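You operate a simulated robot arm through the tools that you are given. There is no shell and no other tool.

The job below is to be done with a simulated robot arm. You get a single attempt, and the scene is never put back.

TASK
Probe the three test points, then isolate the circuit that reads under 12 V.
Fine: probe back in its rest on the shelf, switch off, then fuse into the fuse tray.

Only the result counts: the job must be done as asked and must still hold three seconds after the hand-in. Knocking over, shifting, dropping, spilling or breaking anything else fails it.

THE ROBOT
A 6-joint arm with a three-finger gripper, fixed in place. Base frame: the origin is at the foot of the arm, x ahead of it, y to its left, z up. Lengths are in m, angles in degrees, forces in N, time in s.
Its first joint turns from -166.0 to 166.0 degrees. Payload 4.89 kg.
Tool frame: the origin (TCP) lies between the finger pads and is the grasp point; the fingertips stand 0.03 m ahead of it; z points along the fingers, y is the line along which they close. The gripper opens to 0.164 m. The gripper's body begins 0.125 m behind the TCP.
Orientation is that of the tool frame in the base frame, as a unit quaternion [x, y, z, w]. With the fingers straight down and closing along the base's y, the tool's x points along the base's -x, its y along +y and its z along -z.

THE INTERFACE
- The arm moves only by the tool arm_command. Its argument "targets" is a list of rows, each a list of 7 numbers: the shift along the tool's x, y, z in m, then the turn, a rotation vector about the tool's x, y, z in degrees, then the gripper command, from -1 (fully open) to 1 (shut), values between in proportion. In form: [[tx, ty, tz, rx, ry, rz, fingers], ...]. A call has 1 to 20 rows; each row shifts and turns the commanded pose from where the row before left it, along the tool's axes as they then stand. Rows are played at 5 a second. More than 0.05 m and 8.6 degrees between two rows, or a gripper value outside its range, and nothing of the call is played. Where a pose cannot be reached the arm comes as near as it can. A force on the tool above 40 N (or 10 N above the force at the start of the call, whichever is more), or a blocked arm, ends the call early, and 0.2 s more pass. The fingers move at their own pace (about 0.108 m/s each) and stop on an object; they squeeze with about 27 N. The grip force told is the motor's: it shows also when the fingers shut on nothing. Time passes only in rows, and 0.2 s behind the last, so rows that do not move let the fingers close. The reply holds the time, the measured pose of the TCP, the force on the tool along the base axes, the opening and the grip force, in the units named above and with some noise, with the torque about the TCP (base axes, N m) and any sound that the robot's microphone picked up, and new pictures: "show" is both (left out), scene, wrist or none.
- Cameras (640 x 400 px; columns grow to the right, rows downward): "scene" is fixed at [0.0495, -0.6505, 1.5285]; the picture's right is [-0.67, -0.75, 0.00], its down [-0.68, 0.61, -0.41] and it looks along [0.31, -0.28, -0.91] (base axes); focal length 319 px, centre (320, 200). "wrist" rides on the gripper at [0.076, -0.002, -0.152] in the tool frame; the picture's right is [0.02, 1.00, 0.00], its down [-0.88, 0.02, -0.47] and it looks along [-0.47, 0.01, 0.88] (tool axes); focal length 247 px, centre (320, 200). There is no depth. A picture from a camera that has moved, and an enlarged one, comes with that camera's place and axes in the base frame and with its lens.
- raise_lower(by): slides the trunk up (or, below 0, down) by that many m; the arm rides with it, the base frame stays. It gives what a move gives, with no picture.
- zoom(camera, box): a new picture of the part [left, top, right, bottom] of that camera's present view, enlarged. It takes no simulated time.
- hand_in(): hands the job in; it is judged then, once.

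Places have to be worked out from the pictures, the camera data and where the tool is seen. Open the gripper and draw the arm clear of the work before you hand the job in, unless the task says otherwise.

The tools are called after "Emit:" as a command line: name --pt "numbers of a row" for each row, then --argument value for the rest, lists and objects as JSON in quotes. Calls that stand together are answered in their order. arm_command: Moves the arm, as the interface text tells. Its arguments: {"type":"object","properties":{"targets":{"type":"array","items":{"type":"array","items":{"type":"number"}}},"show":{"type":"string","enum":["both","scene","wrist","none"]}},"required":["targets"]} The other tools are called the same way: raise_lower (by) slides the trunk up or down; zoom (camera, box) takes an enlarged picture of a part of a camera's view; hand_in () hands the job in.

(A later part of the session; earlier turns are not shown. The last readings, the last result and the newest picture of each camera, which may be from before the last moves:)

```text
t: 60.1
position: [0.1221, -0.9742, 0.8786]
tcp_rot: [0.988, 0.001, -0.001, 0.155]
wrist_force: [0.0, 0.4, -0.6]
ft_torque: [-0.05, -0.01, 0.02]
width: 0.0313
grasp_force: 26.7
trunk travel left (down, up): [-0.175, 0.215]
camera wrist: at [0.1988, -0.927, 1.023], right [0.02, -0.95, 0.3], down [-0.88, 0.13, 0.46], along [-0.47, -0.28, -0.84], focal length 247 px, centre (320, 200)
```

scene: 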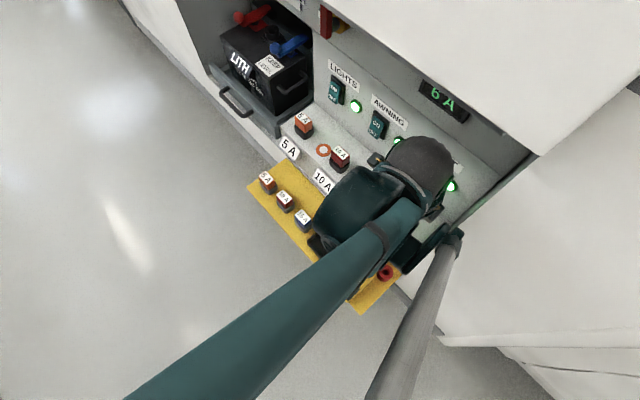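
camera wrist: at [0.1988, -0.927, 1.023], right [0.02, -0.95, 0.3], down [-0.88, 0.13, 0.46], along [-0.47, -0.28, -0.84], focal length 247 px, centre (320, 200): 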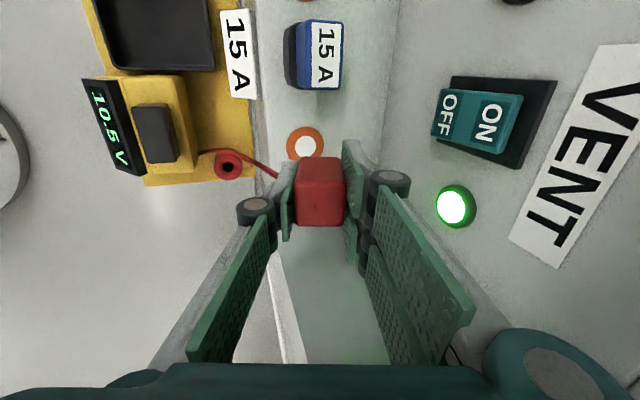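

The held value stays at 10.5 V, so the earlier ring 1 contacts probably did not register. I return to ring 1 in this tool orientation with 25° lean for reach, and watch for the display to change.

Emit:
arm_command --pt "0 0.0093 -0.0285 0 0 0 1" --pt "0 0.0093 -0.0285 0 0 0 1" --pt "0 0 0 -7 0 0 1" --pt "0.0427 -0.001 -0.0005 0 0 0 1" --pt "0.0427 -0.001 -0.0005 0 0 0 1" --pt "0.0427 -0.001 -0.0005 0 0 0 1" --pt "0.0427 -0.001 -0.0005 0 0 0 1" --pt "0.0427 -0.001 -0.0005 0 0 0 1" --pt "0.0427 -0.001 -0.0005 0 0 0 1" --pt "0.0427 -0.001 -0.0005 0 0 0 1" --pt "0 0 0 0 0 0 1" --show "both"

```text
t: 62.5
position: [0.4208, -0.9665, 0.9386]
tcp_rot: [0.977, 0.0, -0.001, 0.214]
wrist_force: [-0.1, -0.4, -1.0]
ft_torque: [-0.01, 0.03, -0.02]
width: 0.0314
grasp_force: 27.1
trunk travel left (down, up): [-0.175, 0.215]
camera wrist: at [0.4974, -0.903, 1.0759], right [0.02, -0.91, 0.42], down [-0.88, 0.18, 0.44], along [-0.47, -0.38, -0.8], focal length 247 px, centre (320, 200)
```

scene: 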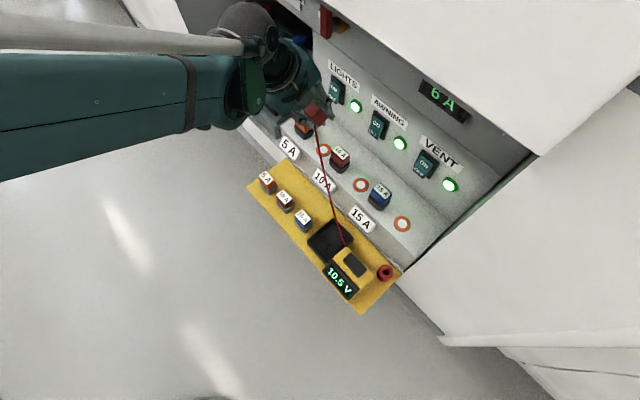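
wrist: 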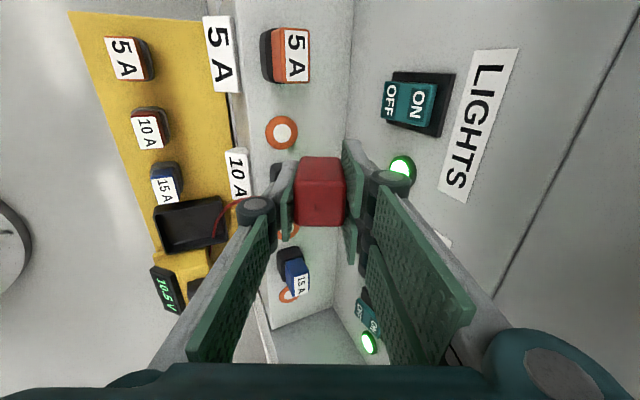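

Ring 1 is at (0.423, -0.996) in this view, and the display (10.5 V) is visible in the scene picture. I lower to just above it.

Emit:
arm_command --pt "0.0006 -0.0115 0.0246 0 0 0 1" --pt "0.0006 -0.0115 0.0246 0 0 0 1" --pt "0.0006 -0.0115 0.0246 0 0 0 1" --pt "0.0006 -0.0113 0.0242 0 0 0 1" --pt "0 0 0 0 0 0 1" --show "wrist"

```text
t: 63.7
position: [0.4223, -0.9663, 0.8286]
tcp_rot: [0.977, 0.0, -0.001, 0.215]
wrist_force: [-1.2, -0.3, -0.7]
ft_torque: [0.05, 0.03, 0.0]
width: 0.0312
grasp_force: 27.1
trunk travel left (down, up): [-0.175, 0.215]
camera wrist: at [0.5, -0.9014, 0.967], right [0.02, -0.91, 0.42], down [-0.88, 0.18, 0.44], along [-0.47, -0.38, -0.8], focal length 247 px, centre (320, 200)
```

wrist: 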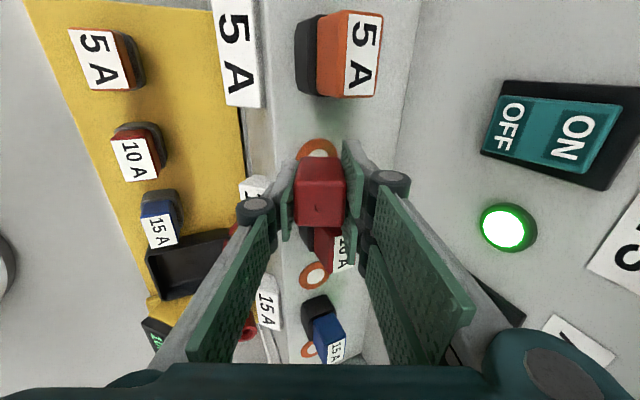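

Aligned as for ring 3. I lower in 2 mm steps and watch the display in the scene view.

Emit:
arm_command --pt "0 -0.0008 0.0018 0 0 0 1" --pt "0 -0.0008 0.0018 0 0 0 1" --pt "0 -0.0004 0.0009 0 0 0 1" --pt "0 0 0 0 0 0 1" --show "scene"

```text
t: 64.7
position: [0.4234, -0.9672, 0.8262]
tcp_rot: [0.977, 0.0, -0.001, 0.215]
wrist_force: [0.7, -0.2, 0.2]
ft_torque: [0.0, -0.02, -0.03]
width: 0.0314
grasp_force: 26.7
trunk travel left (down, up): [-0.175, 0.215]
```

scene: 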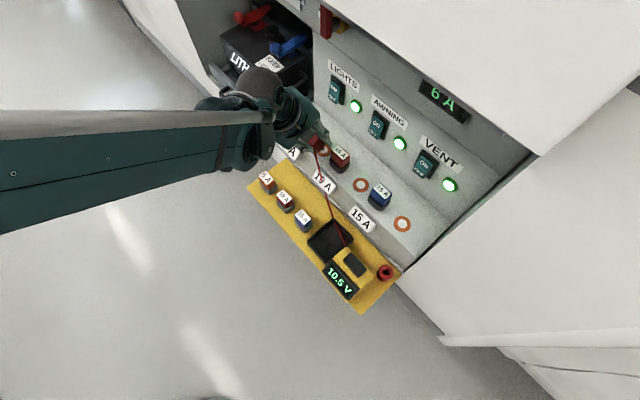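

Emit:
arm_command --pt "0 -0.0008 0.0018 0 0 0 1" --pt "0 -0.0004 0.0009 0 0 0 1" --pt "0 0 0 0 0 0 1" --pt "0 0 0 0 0 0 1" --show "scene"

```text
t: 65.7
position: [0.4221, -0.9674, 0.8231]
tcp_rot: [0.977, 0.0, -0.001, 0.215]
wrist_force: [1.3, -0.1, 21.2]
ft_torque: [-0.52, -0.03, 0.03]
width: 0.0315
grasp_force: 27.2
trunk travel left (down, up): [-0.175, 0.215]
```

scene: 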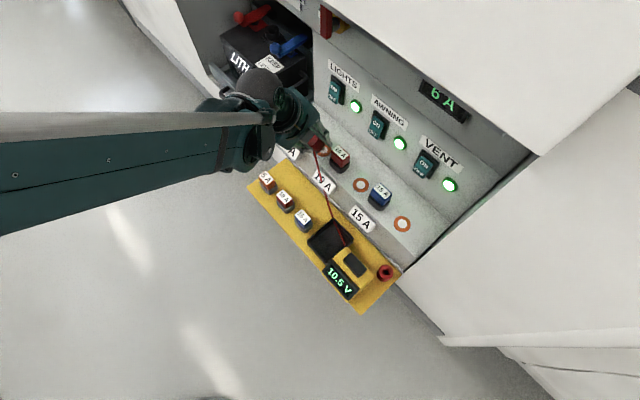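

The contact is firm but the display still seems unchanged; I zoom to check. All unregistered touches had 25° lean, while 18° registered at once, so the lean angle is the likely cause.

Emit:
zoom --camera "scene" --box '[310, 240, 410, 320]'

Emit:
zoom --camera "scene" --box '[280, 110, 360, 170]'

```text
5.00 times, centred on (360, 280) of scene
camera zoom: at [0.0495, -0.6505, 1.5285], right [-0.67, -0.75, 0.0], down [-0.68, 0.61, -0.41], along [0.31, -0.28, -0.91], focal length 1594 px, centre (120, -200)
```

zoom: 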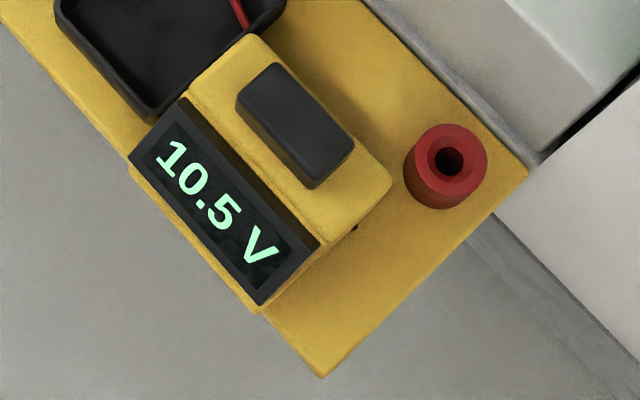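

```text
6.67 times, centred on (320, 140) of scene
camera zoom: at [0.0495, -0.6505, 1.5285], right [-0.67, -0.75, 0.0], down [-0.68, 0.61, -0.41], along [0.31, -0.28, -0.91], focal length 2126 px, centre (320, 600)
```

zoom: 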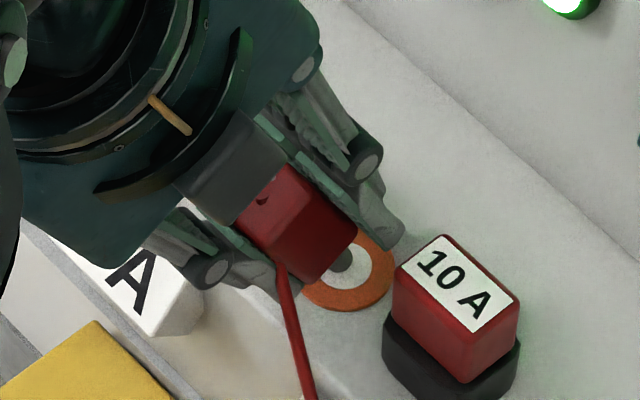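

The picture shows the tip right on the disc, so position is fine and the lean angle is to blame. I lift off and raise the trunk by 0.10 m to gain reach for a more upright probe.

Emit:
arm_command --pt "0 0.0042 -0.0091 0 0 0 1" --pt "0 0.0127 -0.0272 0 0 0 1" --pt "0 0.0127 -0.0272 0 0 0 1" --pt "0 0 0 0 0 0 1" --show "none"

Emit:
raise_lower --by 0.1

```text
t: 66.7
position: [0.4226, -0.9664, 0.8939]
tcp_rot: [0.977, 0.0, -0.001, 0.215]
wrist_force: [0.1, 0.5, -0.4]
ft_torque: [-0.04, -0.02, -0.02]
width: 0.0313
grasp_force: 27.0
trunk travel left (down, up): [-0.175, 0.215]
```

```text
t: 68.0
position: [0.4236, -0.9677, 0.9921]
tcp_rot: [0.977, 0.0, -0.001, 0.215]
wrist_force: [1.0, 0.3, -2.1]
ft_torque: [0.04, 0.01, -0.06]
width: 0.0313
grasp_force: 26.9
trunk travel left (down, up): [-0.275, 0.115]
```

Trunk is up 0.1 m. I reduce the lean to 14° and come down to ~1.3 cm above ring 1.

Emit:
arm_command --pt "0 0 0 5.5 0 0 1" --pt "0 0 0 5.5 0 0 1" --pt "-0.0002 -0.0052 0.03 0 0 0 1" --pt "-0.0002 -0.0052 0.03 0 0 0 1" --pt "-0.0002 -0.0052 0.03 0 0 0 1" --pt "-0.0002 -0.0052 0.03 0 0 0 1" --pt "-0.0002 -0.005 0.03 0 0 0 1" --pt "0 0 0 0 0 0 1" --show "both"

```text
t: 69.8
position: [0.4215, -0.979, 0.8418]
tcp_rot: [0.993, 0.0, 0.0, 0.12]
wrist_force: [-0.1, 0.5, 0.8]
ft_torque: [-0.17, 0.02, 0.04]
width: 0.0311
grasp_force: 27.1
trunk travel left (down, up): [-0.275, 0.115]
camera wrist: at [0.4976, -0.9413, 0.9885], right [0.02, -0.97, 0.24], down [-0.88, 0.1, 0.47], along [-0.47, -0.22, -0.85], focal length 247 px, centre (320, 200)
```

scene: 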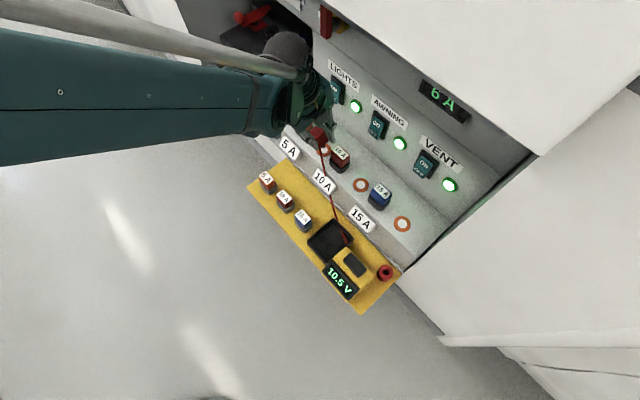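
wrist: 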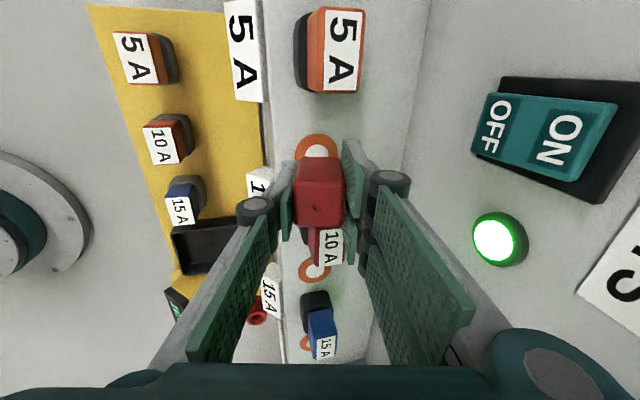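

The pose is reached (13.8° lean). I lower in small steps to contact.

Emit:
arm_command --pt "0.0005 -0.001 0.0039 0 0 0 1" --pt "0.0005 -0.001 0.0039 0 0 0 1" --pt "0 -0.0005 0.0019 0 0 0 1" --pt "0 -0.0005 0.0019 0 0 0 1" --pt "0 0 0 0 0 0 1" --show "scene"

```text
t: 71.0
position: [0.423, -0.9783, 0.8287]
tcp_rot: [0.993, 0.0, -0.001, 0.12]
wrist_force: [0.3, -0.5, -0.9]
ft_torque: [0.02, 0.02, -0.01]
width: 0.0313
grasp_force: 27.1
trunk travel left (down, up): [-0.275, 0.115]
```

scene: 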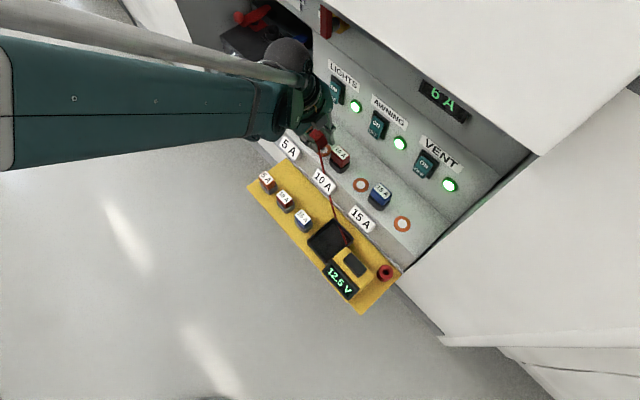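

The display changed on ring 1. I zoom in to read it.

Emit:
zoom --camera "scene" --box '[310, 240, 410, 320]'

```text
5.00 times, centred on (360, 280) of scene
camera zoom: at [0.0495, -0.6505, 1.5285], right [-0.67, -0.75, 0.0], down [-0.68, 0.61, -0.41], along [0.31, -0.28, -0.91], focal length 1594 px, centre (120, -200)
```

zoom: 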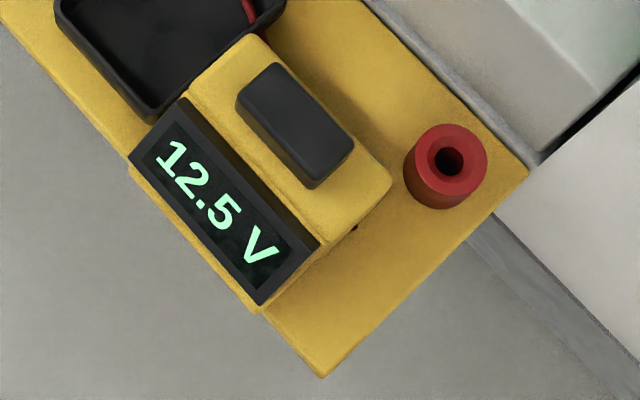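

Ring 1 reads 12.5 V, ring 2 read 12.5 V, ring 3 read 10.5 V: the faulty circuit is the 15 A / VENT one. All three points are probed; I lift away, make the tool vertical and bring the probe up to where the scene camera can inspect it before returning it.

Emit:
arm_command --pt "0 0.0097 -0.0388 0 0 0 1" --pt "0 0.0097 -0.0388 0 0 0 1" --pt "0 0.0097 -0.0388 0 0 0 1" --pt "0 0 0 6.9 0 0 1" --pt "0 0 0 6.9 0 0 1" --pt "-0.0029 -0.0348 -0.025 0 0 0 1" --pt "-0.0029 -0.0348 -0.025 0 0 0 1" --pt "-0.0029 -0.0348 -0.025 0 0 0 1" --pt "-0.0029 -0.0348 -0.025 0 0 0 1" --pt "-0.0029 -0.0348 -0.025 0 0 0 1" --pt "-0.0029 -0.0348 -0.025 0 0 0 1" --pt "-0.0029 -0.0348 -0.025 0 0 0 1" --pt "-0.0029 -0.0348 -0.025 0 0 0 1" --pt "0 0 0 0 0 0 1" --show "both"

```text
t: 73.2
position: [0.4273, -0.8676, 0.9828]
tcp_rot: [1.0, -0.007, 0.0, 0.001]
wrist_force: [8.0, -5.6, 21.5]
ft_torque: [0.77, 1.22, -0.03]
width: 0.0313
grasp_force: 27.1
trunk travel left (down, up): [-0.275, 0.115]
stopped in row 11: the arm was blocked; the commanded pose is now the measured one
camera wrist: at [0.5042, -0.8682, 1.1348], right [0.01, -1.0, 0.0], down [-0.88, -0.01, 0.47], along [-0.47, -0.01, -0.88], focal length 247 px, centre (320, 200)
```

scene: 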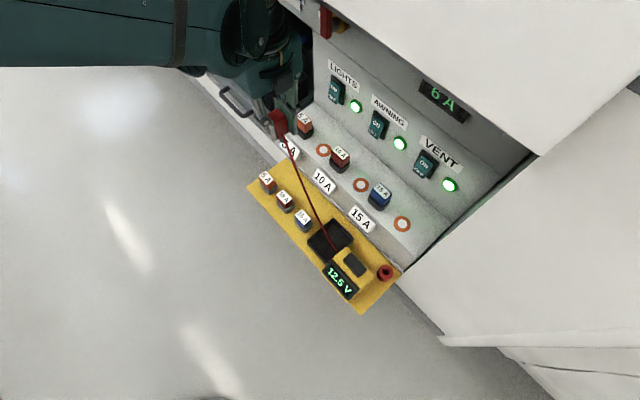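
wrist: 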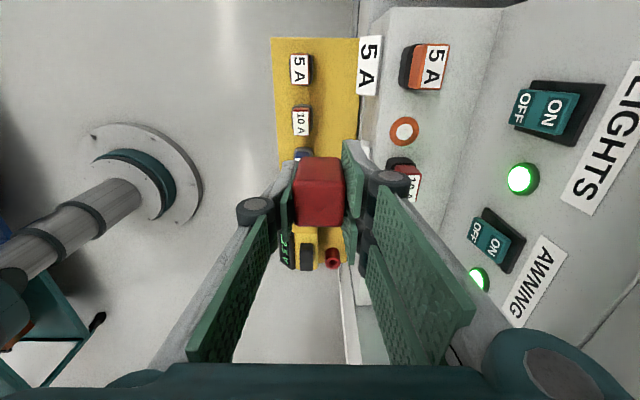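

The arm was reported blocked at (0.427, -0.868, 0.983), though nothing is visibly near the tool. I take a still reading to see whether a real contact force remains.

Emit:
arm_command --pt "0 0 0 0 0 0 1" --show "both"

Emit:
zoom --camera "scene" --box '[180, 0, 400, 200]'

```text
t: 73.6
position: [0.4236, -0.8721, 0.9793]
tcp_rot: [1.0, -0.008, 0.0, -0.001]
wrist_force: [1.5, 2.1, 1.2]
ft_torque: [-0.43, 0.17, 0.03]
width: 0.0314
grasp_force: 27.0
trunk travel left (down, up): [-0.275, 0.115]
camera wrist: at [0.4996, -0.8722, 1.1316], right [0.01, -1.0, 0.0], down [-0.88, -0.01, 0.47], along [-0.47, 0.0, -0.88], focal length 247 px, centre (320, 200)
```

scene: 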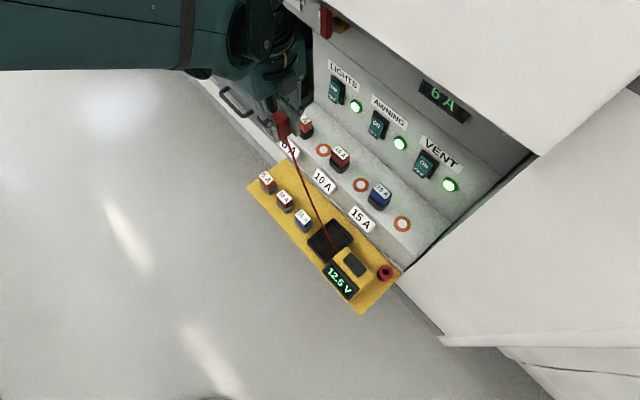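
wrist: 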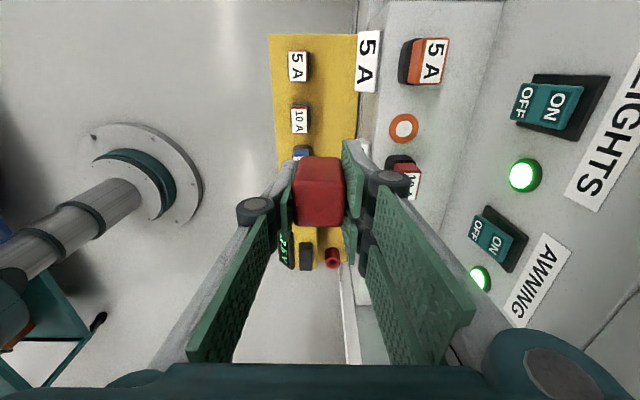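

```text
2.00 times, centred on (290, 100) of scene
camera zoom: at [0.0495, -0.6505, 1.5285], right [-0.67, -0.75, 0.0], down [-0.68, 0.61, -0.41], along [0.31, -0.28, -0.91], focal length 638 px, centre (380, 400)
```

zoom: 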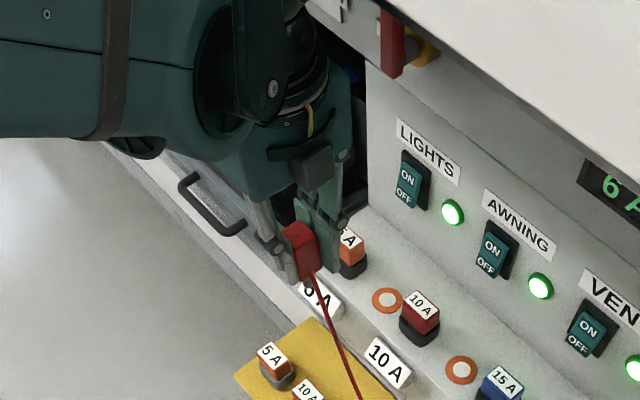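

The force is gone, so it was just the arm's tracking from an out-of-reach pose. The scene camera now shows the probe well; I zoom in on it to check its alignment in the grip.

Emit:
zoom --camera "scene" --box '[250, 85, 310, 160]'

Emit:
zoom --camera "wrist" --box '[250, 130, 400, 290]'

```text
5.33 times, centred on (280, 122) of scene
camera zoom: at [0.0495, -0.6505, 1.5285], right [-0.67, -0.75, 0.0], down [-0.68, 0.61, -0.41], along [0.31, -0.28, -0.91], focal length 1701 px, centre (533, 613)
```

zoom: 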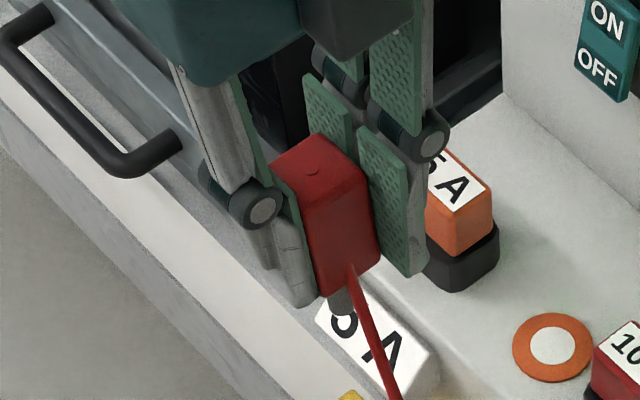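

```text
2.50 times, centred on (325, 210) of wrist
camera zoom: at [0.4996, -0.8722, 1.1316], right [0.01, -1.0, 0.0], down [-0.88, -0.01, 0.47], along [-0.47, 0.0, -0.88], focal length 617 px, centre (308, 175)
```

zoom: 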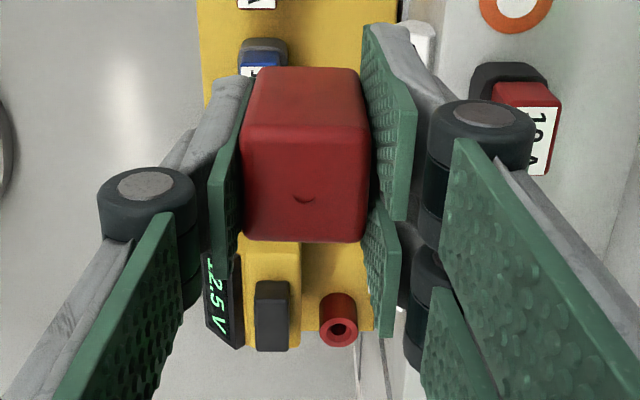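

The probe is aligned with the fingers and its grey tip shows below. I now go over the cup at safe height and turn the tool back by 90° to the orientation in which I picked it up.

Emit:
arm_command --pt "-0.0397 0.0043 0.0056 0 0 0 1" --pt "-0.0397 0.0043 0.0056 0 0 0 1" --pt "-0.0397 0.0043 0.0056 0 0 0 1" --pt "-0.0397 0.0043 0.0056 0 0 0 1" --pt "-0.0397 0.0043 0.0056 0 0 0 1" --pt "-0.0397 0.0043 0.0056 0 0 0 1" --pt "-0.0397 0.0043 0.0056 0 0 0 1" --pt "-0.0397 0.0043 0.0056 0 0 0 1" --pt "-0.0397 0.0043 0.0056 0 0 0 1" --pt "0 0 0 0 0 -8.5 1" --pt "0 0 0 0 0 -8.5 1" --pt "0 0 0 0 0 -8.5 1" --pt "0 0 0 0 0 -8.5 1" --pt "0 0 0 0 0 -8.5 1" --pt "0 0 0 0 0 -8.5 1" --pt "0 0 0 0 0 -8.5 1" --pt "0 0 0 0 0 -8.5 1" --pt "0 0 0 0 0 -8.5 1" --pt "0 0 0 0 0 -8.5 1" --pt "0 0 0 0 0 -5.8 1" --show "both"

```text
t: 74.9
position: [0.2239, -0.888, 0.9415]
tcp_rot: [1.0, -0.007, -0.001, -0.002]
wrist_force: [-1.0, -1.0, -0.3]
ft_torque: [0.06, -0.08, -0.01]
width: 0.0314
grasp_force: 26.9
trunk travel left (down, up): [-0.275, 0.115]
stopped in row 6: the force on the tool passed its limit at 60 N (the readings are from after the stop); the commanded pose is now the measured one
camera wrist: at [0.3006, -0.8891, 1.0934], right [0.01, -1.0, 0.0], down [-0.88, -0.01, 0.47], along [-0.47, 0.0, -0.88], focal length 247 px, centre (320, 200)
```

scene: 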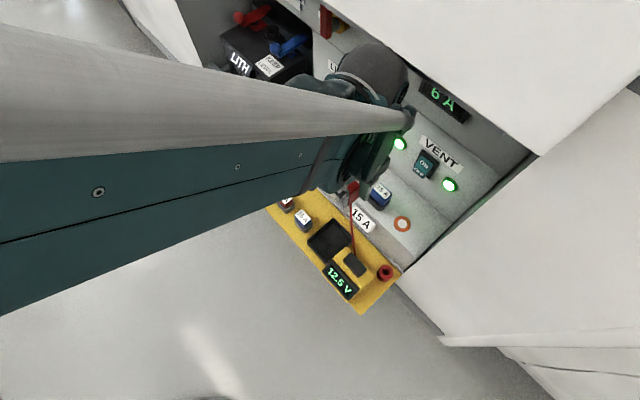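
wrist: 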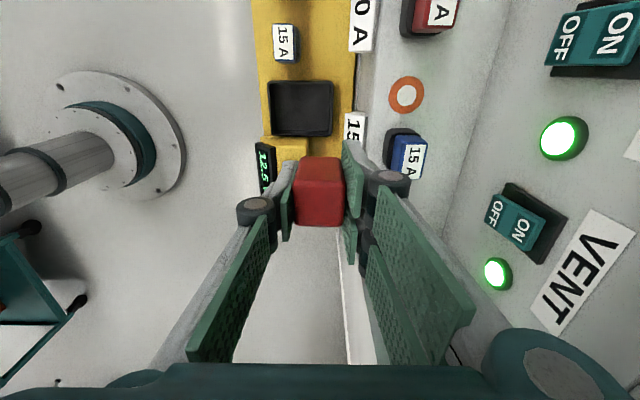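

A brief force spike stopped the move; with the trunk raised, the wrist is high and close to the overhanging cabinet. I lower the trunk back by 0.1 m (the space under the tool is free at x≈0.22).

Emit:
raise_lower --by -0.1

Emit:
arm_command --pt "0 0 0 0 0 0 1" --show "both"

```text
t: 76.2
position: [0.227, -0.8881, 0.8435]
tcp_rot: [1.0, -0.005, 0.0, -0.001]
wrist_force: [-0.2, -1.1, 0.0]
ft_torque: [0.01, 0.03, 0.02]
width: 0.0313
grasp_force: 26.8
trunk travel left (down, up): [-0.175, 0.215]
```

```text
t: 76.6
position: [0.2252, -0.8885, 0.845]
tcp_rot: [1.0, -0.004, 0.0, -0.001]
wrist_force: [0.7, -0.1, -1.1]
ft_torque: [0.01, 0.02, 0.01]
width: 0.0311
grasp_force: 26.8
trunk travel left (down, up): [-0.175, 0.215]
camera wrist: at [0.3026, -0.8883, 0.9959], right [0.01, -1.0, 0.0], down [-0.88, -0.01, 0.47], along [-0.47, 0.0, -0.88], focal length 247 px, centre (320, 200)
```

scene: 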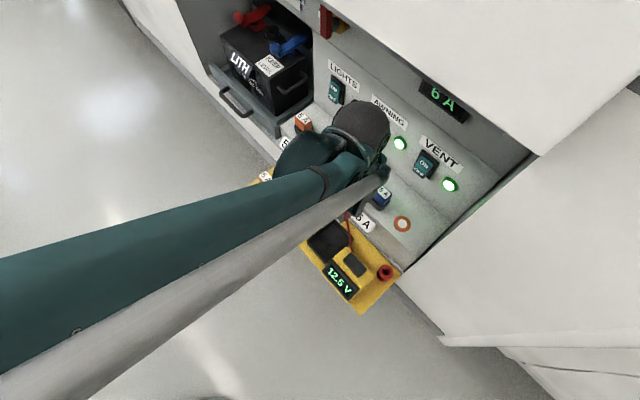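
wrist: 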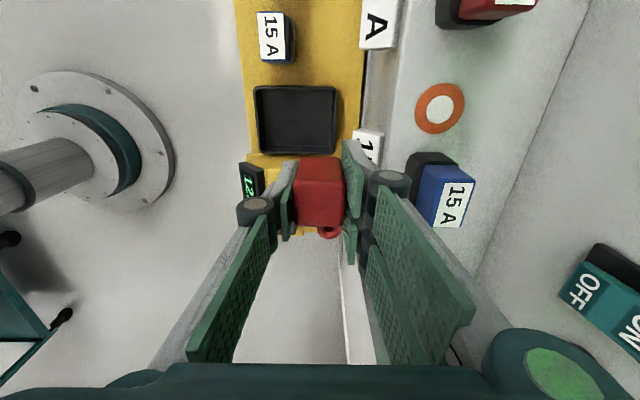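

All calm. I rise 3.5 cm, turn back by 90°, and move over the cup.

Emit:
arm_command --pt "0 0 -0.035 0 0 0 1" --pt "0 0 0 0 0 -8.5 1" --pt "0 0 0 0 0 -8.5 1" --pt "0 0 0 0 0 -8.5 1" --pt "0 0 0 0 0 -8.5 1" --pt "0 0 0 0 0 -8.5 1" --pt "0 0 0 0 0 -8.5 1" --pt "0 0 0 0 0 -8.5 1" --pt "0 0 0 0 0 -8.5 1" --pt "0 0 0 0 0 -8.5 1" --pt "0 0 0 0 0 -8.5 1" --pt "0 0 0 0 0 -5.4 1" --pt "-0.0045 -0.0317 0 0 0 0 1" --pt "-0.0045 -0.0317 0 0 0 0 1" --pt "-0.0045 -0.0317 0 0 0 0 1" --pt "-0.0045 -0.0317 0 0 0 0 1" --pt "-0.0045 -0.0319 0 0 0 0 1" --pt "0 0 0 0 0 0 1" --show "both"

```text
t: 80.4
position: [0.0679, -0.9109, 0.8787]
tcp_rot: [0.708, 0.706, 0.001, -0.001]
wrist_force: [0.0, -0.1, 0.1]
ft_torque: [-0.03, 0.03, 0.0]
width: 0.0315
grasp_force: 27.7
trunk travel left (down, up): [-0.175, 0.215]
camera wrist: at [0.0666, -0.8359, 1.0312], right [1.0, 0.02, 0.0], down [0.02, -0.88, 0.47], along [0.01, -0.47, -0.88], focal length 247 px, centre (320, 200)
```

scene: 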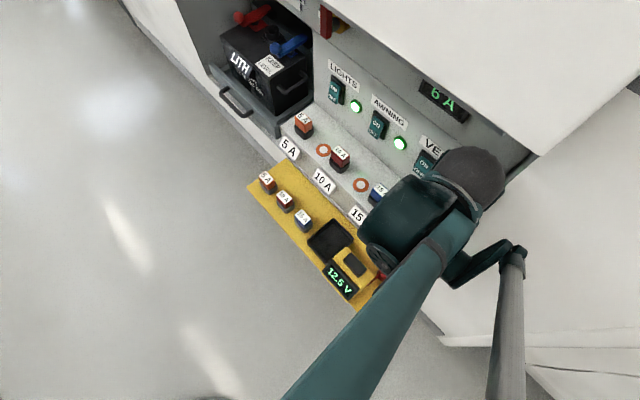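
wrist: 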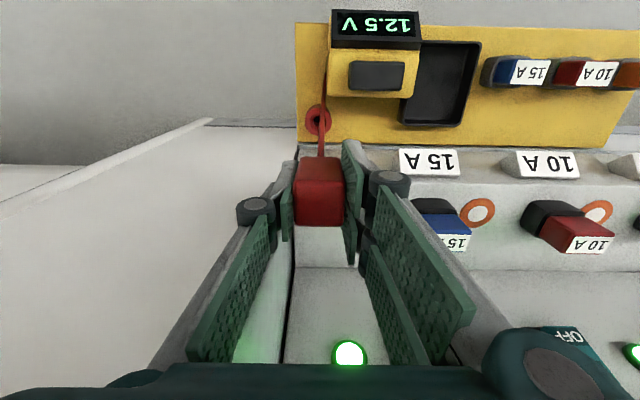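

I zoom in on the cup hole and the handle to compare with the geometry at pick-up.

Emit:
zoom --camera "wrist" --box '[250, 90, 400, 230]'

```text
2.86 times, centred on (325, 160) of wrist
camera zoom: at [0.0666, -0.8359, 1.0312], right [1.0, 0.02, 0.0], down [0.02, -0.88, 0.47], along [0.01, -0.47, -0.88], focal length 706 px, centre (306, 314)
```

zoom: 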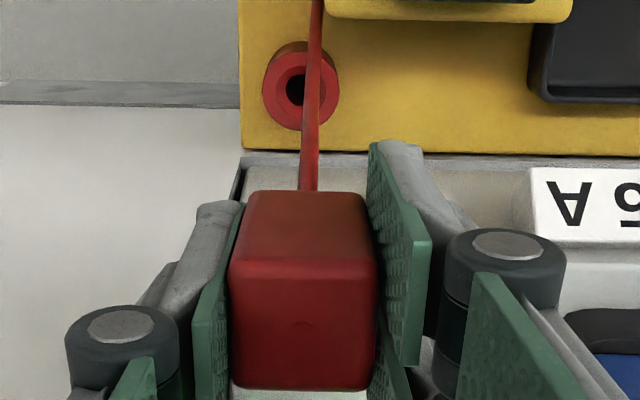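

The cup is at about (0.0655, -0.908) and the pick-up TCP was (0.0666, -0.910). I descend toward the same spot, stopping with the tip just above the rim.

Emit:
arm_command --pt "0.0005 -0.0012 0.03 0 0 0 1" --pt "0 0 0.03 0 0 0 1" --pt "0 0 0.03 0 0 0 1" --pt "0 0 0.03 0 0 0 1" --pt "0 0 0.02 0 0 0 1" --pt "0 0 0.01 0 0 0 1" --pt "0 0 0 0 0 0 1" --show "wrist"

Emit:
zoom --camera "wrist" --box '[260, 90, 380, 240]'

```text
t: 82.0
position: [0.0647, -0.909, 0.7286]
tcp_rot: [0.708, 0.706, 0.001, -0.001]
wrist_force: [0.5, -0.4, -0.4]
ft_torque: [-0.02, -0.02, -0.03]
width: 0.0313
grasp_force: 26.4
trunk travel left (down, up): [-0.175, 0.215]
camera wrist: at [0.064, -0.8343, 0.881], right [1.0, 0.02, 0.0], down [0.02, -0.88, 0.47], along [0.01, -0.47, -0.88], focal length 247 px, centre (320, 200)
```

wrist: 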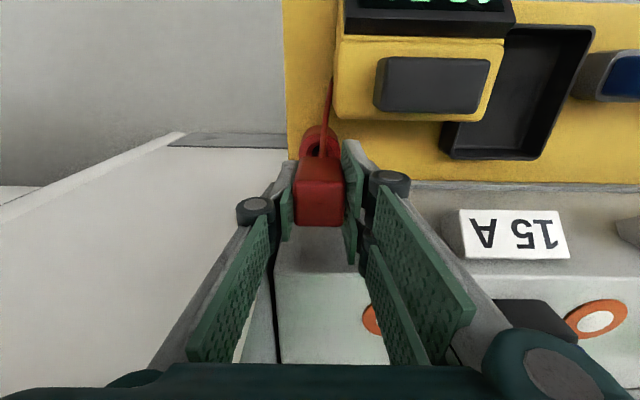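

```text
2.67 times, centred on (320, 165) of wrist
camera zoom: at [0.064, -0.8343, 0.881], right [1.0, 0.02, 0.0], down [0.02, -0.88, 0.47], along [0.01, -0.47, -0.88], focal length 659 px, centre (320, 293)
```

zoom: 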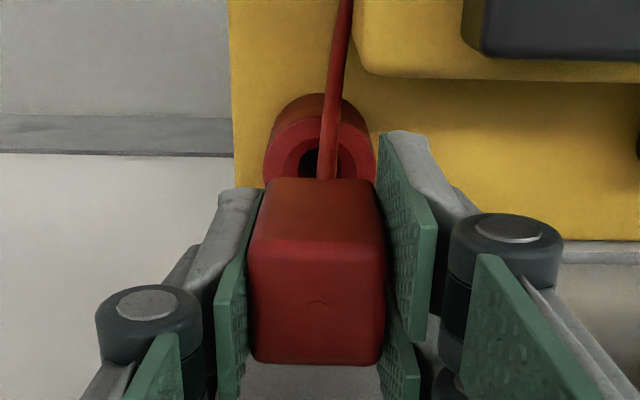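

The hole centre lines up with the tool axis within about a millimetre in both directions. I lower slowly and watch for contact.

Emit:
arm_command --pt "0 0.0005 0.004 0 0 0 1" --pt "0 0 0.004 0 0 0 1" --pt "0 0 0.004 0 0 0 1" --pt "0 0 0.004 0 0 0 1" --pt "0 0 0 0 0 0 1" --show "none"

```text
t: 83.2
position: [0.0673, -0.9083, 0.7111]
tcp_rot: [0.707, 0.707, 0.001, -0.001]
wrist_force: [0.8, 15.2, -1.6]
ft_torque: [0.91, 0.0, 0.0]
width: 0.0313
grasp_force: 26.9
trunk travel left (down, up): [-0.175, 0.215]
```

The tip meets the wall-side edge of the hole (15 N toward +y at the tip), so the tip sits ~2–3 mm too far toward the wall. I shift +y by 2.5 mm to relieve it.

Emit:
arm_command --pt "0.0025 0 0 0 0 0 1" --pt "0 0 0 0 0 0 1" --show "none"

```text
t: 83.8
position: [0.0671, -0.9074, 0.7125]
tcp_rot: [0.708, 0.706, 0.0, 0.0]
wrist_force: [-0.5, 0.1, -0.6]
ft_torque: [0.0, -0.01, -0.02]
width: 0.0313
grasp_force: 27.4
trunk travel left (down, up): [-0.175, 0.215]
```

Relieved to zero. I continue down in small steps.

Emit:
arm_command --pt "0 0 0.003 0 0 0 1" --pt "0 0 0.003 0 0 0 1" --pt "0 0 0 0 0 0 1" --show "none"

```text
t: 84.6
position: [0.0663, -0.907, 0.7066]
tcp_rot: [0.708, 0.706, 0.002, -0.002]
wrist_force: [-0.4, -0.1, -0.7]
ft_torque: [0.02, 0.01, 0.01]
width: 0.0314
grasp_force: 27.1
trunk travel left (down, up): [-0.175, 0.215]
```

Emit:
arm_command --pt "0 0 0.003 0 0 0 1" --pt "0 0 0.003 0 0 0 1" --pt "0 0 0 0 0 0 1" --show "none"

```text
t: 85.4
position: [0.0657, -0.9065, 0.7004]
tcp_rot: [0.708, 0.707, 0.001, -0.002]
wrist_force: [0.3, -0.3, -0.4]
ft_torque: [0.01, 0.03, 0.02]
width: 0.0313
grasp_force: 27.3
trunk travel left (down, up): [-0.175, 0.215]
```

Going in freely (TCP z=0.700). I continue to the seat, expected near z≈0.69.

Emit:
arm_command --pt "0 0 0.003 0 0 0 1" --pt "0 0 0.003 0 0 0 1" --pt "0 0 0 0 0 0 1" --show "none"

```text
t: 86.2
position: [0.0658, -0.9056, 0.695]
tcp_rot: [0.708, 0.706, 0.002, -0.001]
wrist_force: [-0.5, -0.1, 0.1]
ft_torque: [0.03, 0.0, -0.02]
width: 0.0315
grasp_force: 27.5
trunk travel left (down, up): [-0.175, 0.215]
```

Emit:
arm_command --pt "0 0 0.002 0 0 0 1" --pt "0 0 0.002 0 0 0 1" --pt "0 0 0 0 0 0 1" --show "wrist"

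```text
t: 87.0
position: [0.0649, -0.907, 0.691]
tcp_rot: [0.708, 0.706, 0.001, -0.002]
wrist_force: [-0.1, 0.2, -0.1]
ft_torque: [0.02, 0.02, 0.0]
width: 0.0313
grasp_force: 27.0
trunk travel left (down, up): [-0.175, 0.215]
camera wrist: at [0.065, -0.8318, 0.8429], right [1.0, 0.02, 0.0], down [0.02, -0.88, 0.47], along [0.01, -0.47, -0.88], focal length 247 px, centre (320, 200)
```

wrist: 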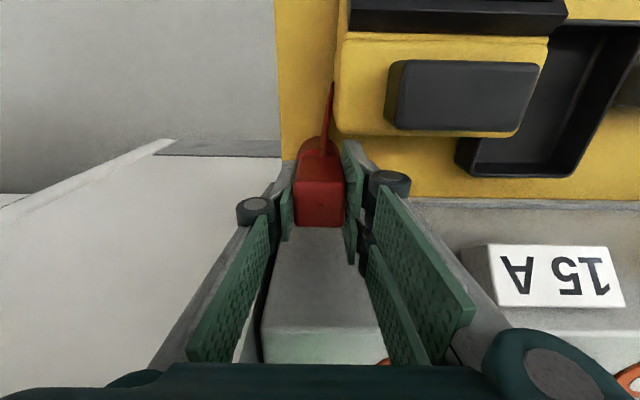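

No seat contact yet at 0.691. I go down 2 mm at a time.

Emit:
arm_command --pt "0 0 0.002 0 0 0 1" --pt "0 0 0.001 0 0 0 1" --pt "0 0 0 0 0 0 1" --show "none"

```text
t: 87.8
position: [0.0655, -0.9068, 0.6893]
tcp_rot: [0.708, 0.706, 0.001, 0.0]
wrist_force: [-0.7, -5.0, 17.9]
ft_torque: [0.18, 0.0, 0.02]
width: 0.0316
grasp_force: 26.5
trunk travel left (down, up): [-0.175, 0.215]
```

The probe is seated (17.9 N upward at z≈0.689, as expected). I open the fingers modestly and check that it stays.

Emit:
arm_command --pt "0 0 -0.001 0 0 0 0.6" --pt "0 0 0 0 0 0 0.3" --pt "0 0 0 0 0 0 0.3" --pt "0 0 0 0 0 0 0.3" --show "both"

Emit:
zoom --camera "wrist" --box '[250, 90, 400, 250]'

```text
t: 88.8
position: [0.0671, -0.9067, 0.6887]
tcp_rot: [0.708, 0.707, 0.002, -0.002]
wrist_force: [-0.4, -0.3, 0.1]
ft_torque: [-0.03, 0.02, 0.0]
width: 0.0574
grasp_force: 0.1
trunk travel left (down, up): [-0.175, 0.215]
camera wrist: at [0.0653, -0.8316, 0.8411], right [1.0, 0.02, 0.0], down [0.02, -0.88, 0.47], along [0.01, -0.47, -0.88], focal length 247 px, centre (320, 200)
```

scene: 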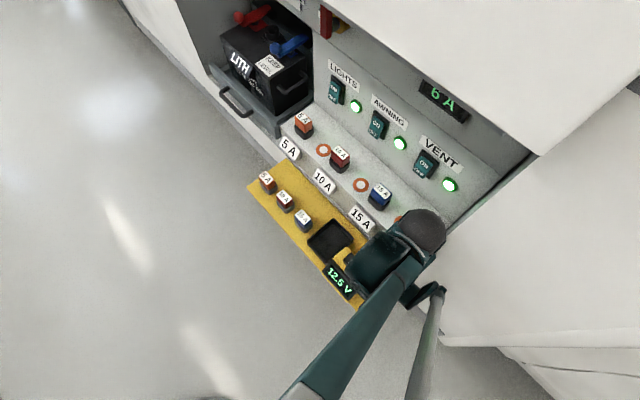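
wrist: 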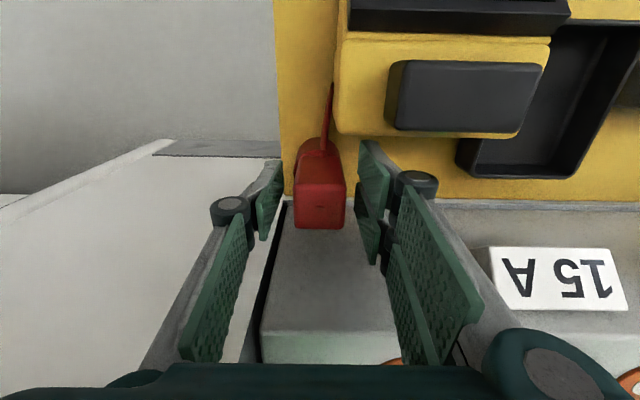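

```text
2.50 times, centred on (325, 170) of wrist
camera zoom: at [0.0653, -0.8316, 0.8411], right [1.0, 0.02, 0.0], down [0.02, -0.88, 0.47], along [0.01, -0.47, -0.88], focal length 617 px, centre (308, 275)
```

zoom: 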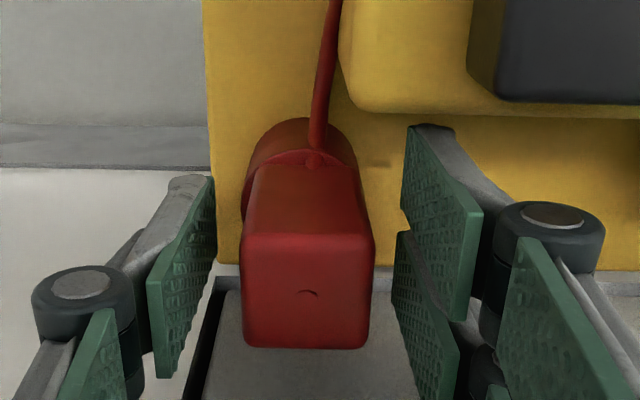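

The probe stands upright in its rest. I retreat straight up.

Emit:
arm_command --pt "0 0 -0.01 0 0 0 0.3" --pt "0 0 -0.02 0 0 0 0.3" --pt "0 0 -0.03 0 0 0 0.3" --pt "0 0 -0.035 0 0 0 0.3" --pt "0 0 -0.035 0 0 0 0.3" --pt "0 0 -0.035 0 0 0 0.3" --pt "0 0 -0.035 0 0 0 0.3" --pt "0 0 0 0 0 0 0.3" --show "both"

Emit:
zoom --camera "wrist" --box '[270, 20, 400, 170]'

```text
t: 90.6
position: [0.0657, -0.9085, 0.8882]
tcp_rot: [0.707, 0.707, 0.002, -0.001]
wrist_force: [-0.6, -0.1, 0.2]
ft_torque: [-0.04, 0.03, 0.0]
width: 0.0576
grasp_force: 0.0
trunk travel left (down, up): [-0.175, 0.215]
camera wrist: at [0.0654, -0.8324, 1.041], right [1.0, 0.02, 0.0], down [0.02, -0.88, 0.47], along [0.01, -0.47, -0.88], focal length 247 px, centre (320, 200)
```

scene: 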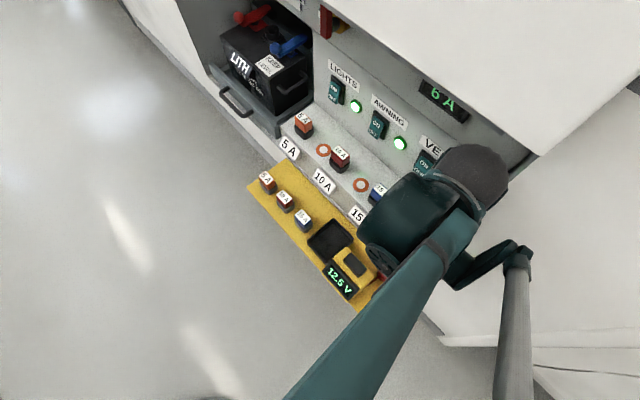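
wrist: 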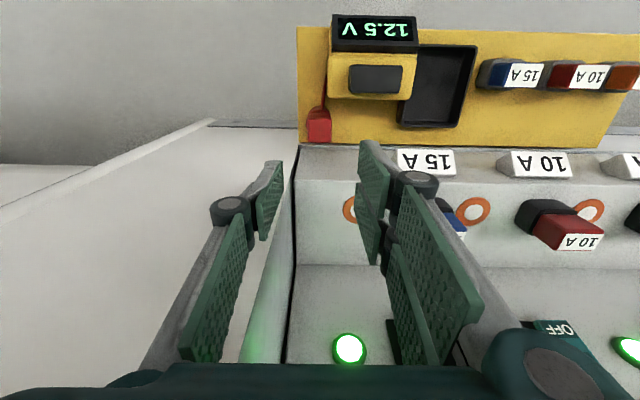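

```text
2.67 times, centred on (335, 95) of wrist
camera zoom: at [0.0654, -0.8324, 1.041], right [1.0, 0.02, 0.0], down [0.02, -0.88, 0.47], along [0.01, -0.47, -0.88], focal length 659 px, centre (280, 480)
```

zoom: 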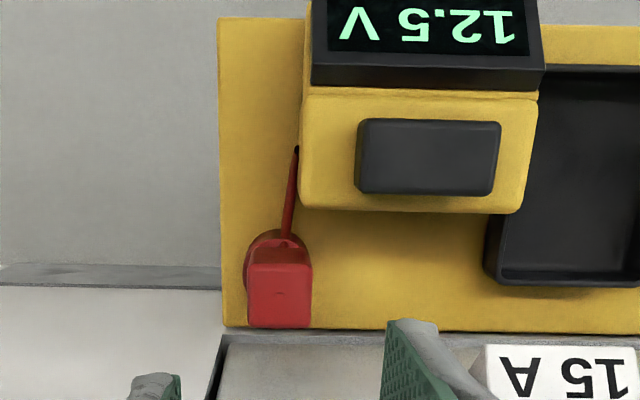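

The probe is safely back in its rest. From several views the VENT rocker's OFF end is at about (0.171, -1.061, 0.884) sticking out, with the ON end pushed in at (0.171, -1.084, 0.898). I move up and over, close the fingers and turn the tool for pressing the OFF end.

Emit:
arm_command --pt "-0.0054 0.0263 -0.0205 0 0 0 0.3" --pt "-0.0054 0.0263 -0.0205 0 0 0 1" --pt "-0.0054 0.0263 -0.0205 0 0 0 1" --pt "-0.0053 0.0262 -0.0205 0 0 0 1" --pt "0 0 0 0 0 8.5 1" --pt "0 0 0 0 0 8.5 1" --pt "0 0 0 0 0 8.5 1" --pt "0 0 0 0 0 8.5 1" --pt "0 0 0 0 0 8.5 1" --pt "0 0 0 0 0 8.5 1" --pt "0 0 0 0 0 8.5 1" --pt "0 0 0 0 0 8.5 1" --pt "0 0 0 0 0 8.5 1" --pt "0 0 0 0 0 8.5 1" --pt "0 0 0 0 0 5 1" --pt "0 0 0 0 0 0 1" --show "both"

```text
t: 94.2
position: [0.149, -0.9109, 0.9362]
tcp_rot: [1.0, -0.012, -0.002, -0.003]
wrist_force: [1.2, 0.0, 0.0]
ft_torque: [-0.03, 0.17, 0.03]
width: 0.0
grasp_force: 26.8
trunk travel left (down, up): [-0.175, 0.215]
stopped in row 16: the arm was blocked; the commanded pose is now the measured one
camera wrist: at [0.2263, -0.9128, 1.0875], right [0.0, -1.0, -0.01], down [-0.88, 0.0, 0.47], along [-0.47, 0.01, -0.88], focal length 247 px, centre (320, 200)
```

scene: 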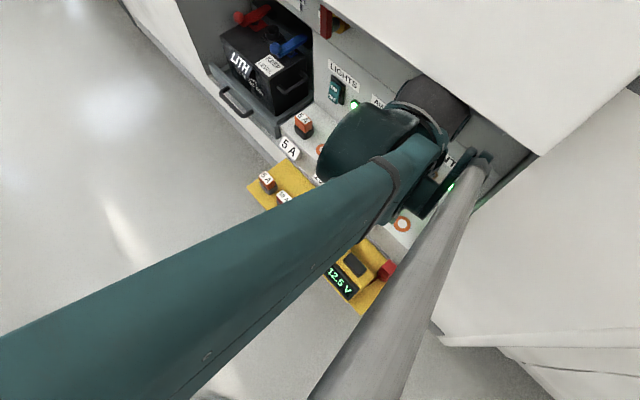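
wrist: 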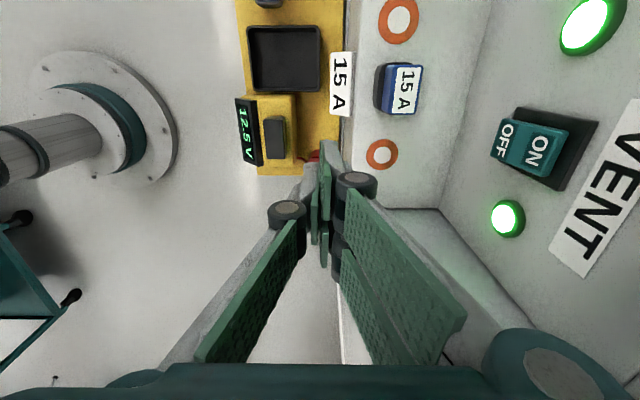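

The wrist touched the overhanging cabinet above (its underside limits the height here), so I stay lower: go down 3 cm, then lean the tool out to 60° in stages while moving toward the switch column.

Emit:
arm_command --pt "0 0 0.015 0 0 0 1" --pt "0 0 0.015 0 0 0 1" --pt "0 0 0 -7.5 0 0 1" --pt "0 0 0 -7.5 0 0 1" --pt "0 0 0 -7.5 0 0 1" --pt "0 0 0 -7.5 0 0 1" --pt "0.011 0.0217 0.0125 0 0 0 1" --pt "0.011 0.0217 0.0125 0 0 0 1" --pt "0 0 0 0 0 0 1" --show "both"

```text
t: 96.2
position: [0.1635, -0.9598, 0.9083]
tcp_rot: [0.966, -0.016, -0.004, 0.257]
wrist_force: [0.8, 0.1, -0.3]
ft_torque: [0.04, 0.03, -0.03]
width: 0.0
grasp_force: 26.5
trunk travel left (down, up): [-0.175, 0.215]
camera wrist: at [0.2421, -0.886, 1.0383], right [-0.01, -0.87, 0.5], down [-0.87, 0.25, 0.42], along [-0.49, -0.43, -0.76], focal length 247 px, centre (320, 200)
```

scene: 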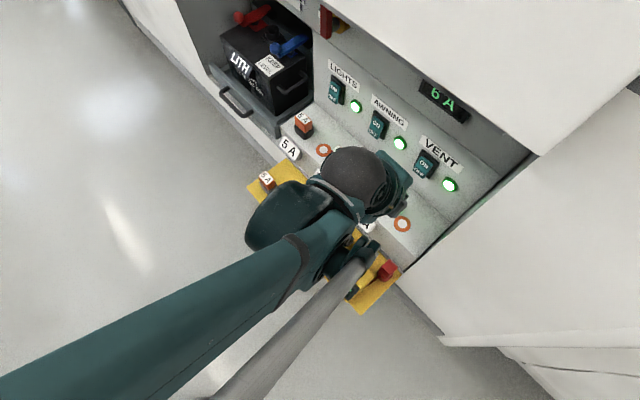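
wrist: 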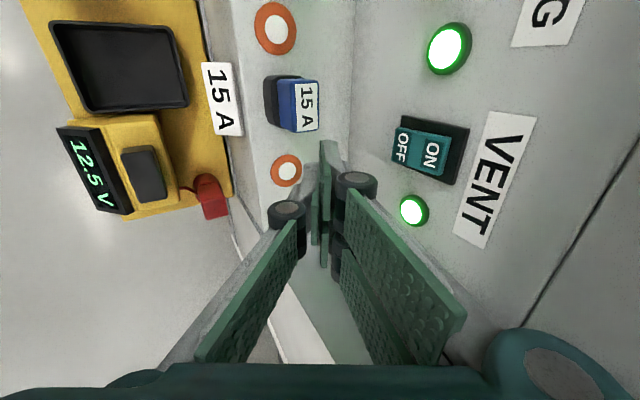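

Refined: OFF end face at (0.171, -1.069, 0.876), ON end at (0.171, -1.077, 0.903), wall at y≈-1.096. I lean to 60° and bring the closed fingertips in front of the OFF end.

Emit:
arm_command --pt "0 0 0 -7.5 0 0 1" --pt "0 0 0 -7.5 0 0 1" --pt "0 0 0 -7.5 0 0 1" --pt "0 0 0 -7.5 0 0 1" --pt "0.0043 -0.0022 0.0245 0 0 0 1" --pt "0.0042 -0.0022 0.0245 0 0 0 1" --pt "0 0 0 0 0 0 1" --show "both"

```text
t: 97.8
position: [0.1712, -0.999, 0.8795]
tcp_rot: [0.866, -0.014, -0.008, 0.499]
wrist_force: [0.5, 1.2, -0.5]
ft_torque: [0.01, 0.02, 0.02]
width: 0.0001
grasp_force: 26.9
trunk travel left (down, up): [-0.175, 0.215]
camera wrist: at [0.2515, -0.871, 0.9546], right [0.01, -0.5, 0.86], down [-0.87, 0.43, 0.25], along [-0.5, -0.75, -0.43], focal length 247 px, centre (320, 200)
```

scene: 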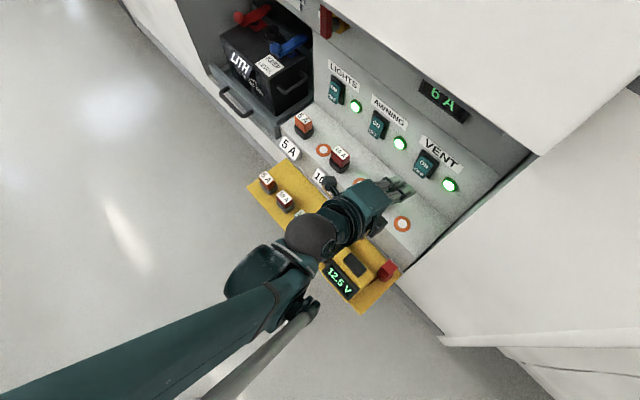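
wrist: 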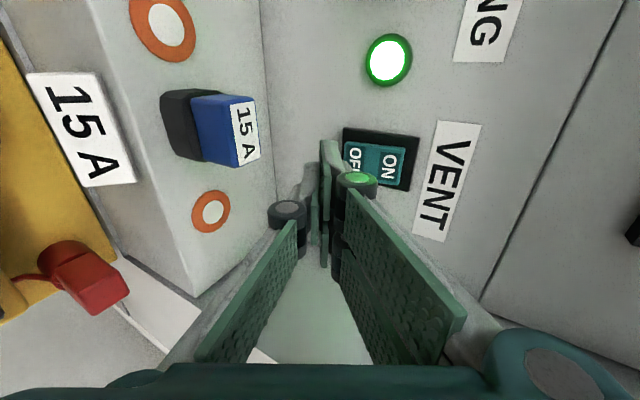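

Good position. I zoom in to check where the fingertips are relative to the OFF end.

Emit:
zoom --camera "wrist" --box '[270, 100, 440, 240]'

Emit:
zoom --camera "scene" --box '[340, 120, 480, 230]'

```text
2.86 times, centred on (355, 170) of wrist
camera zoom: at [0.2515, -0.871, 0.9546], right [0.01, -0.5, 0.86], down [-0.87, 0.43, 0.25], along [-0.5, -0.75, -0.43], focal length 706 px, centre (220, 286)
```

zoom: 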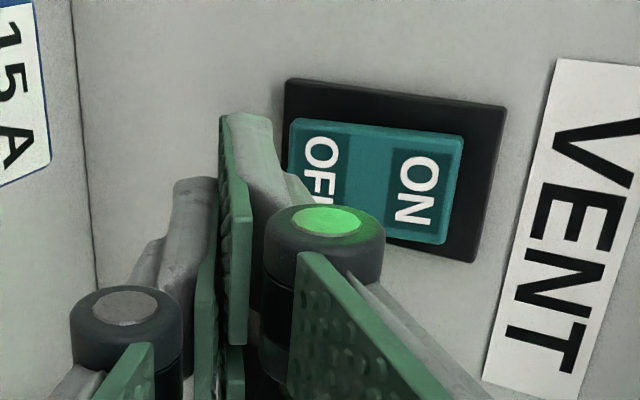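

```text
3.64 times, centred on (410, 175) of scene
camera zoom: at [0.0495, -0.6505, 1.5285], right [-0.67, -0.75, 0.0], down [-0.68, 0.61, -0.41], along [0.31, -0.28, -0.91], focal length 1160 px, centre (-7, 291)
```

zoom: 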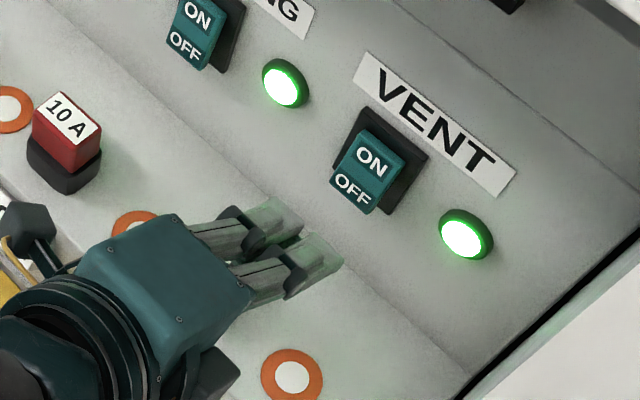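

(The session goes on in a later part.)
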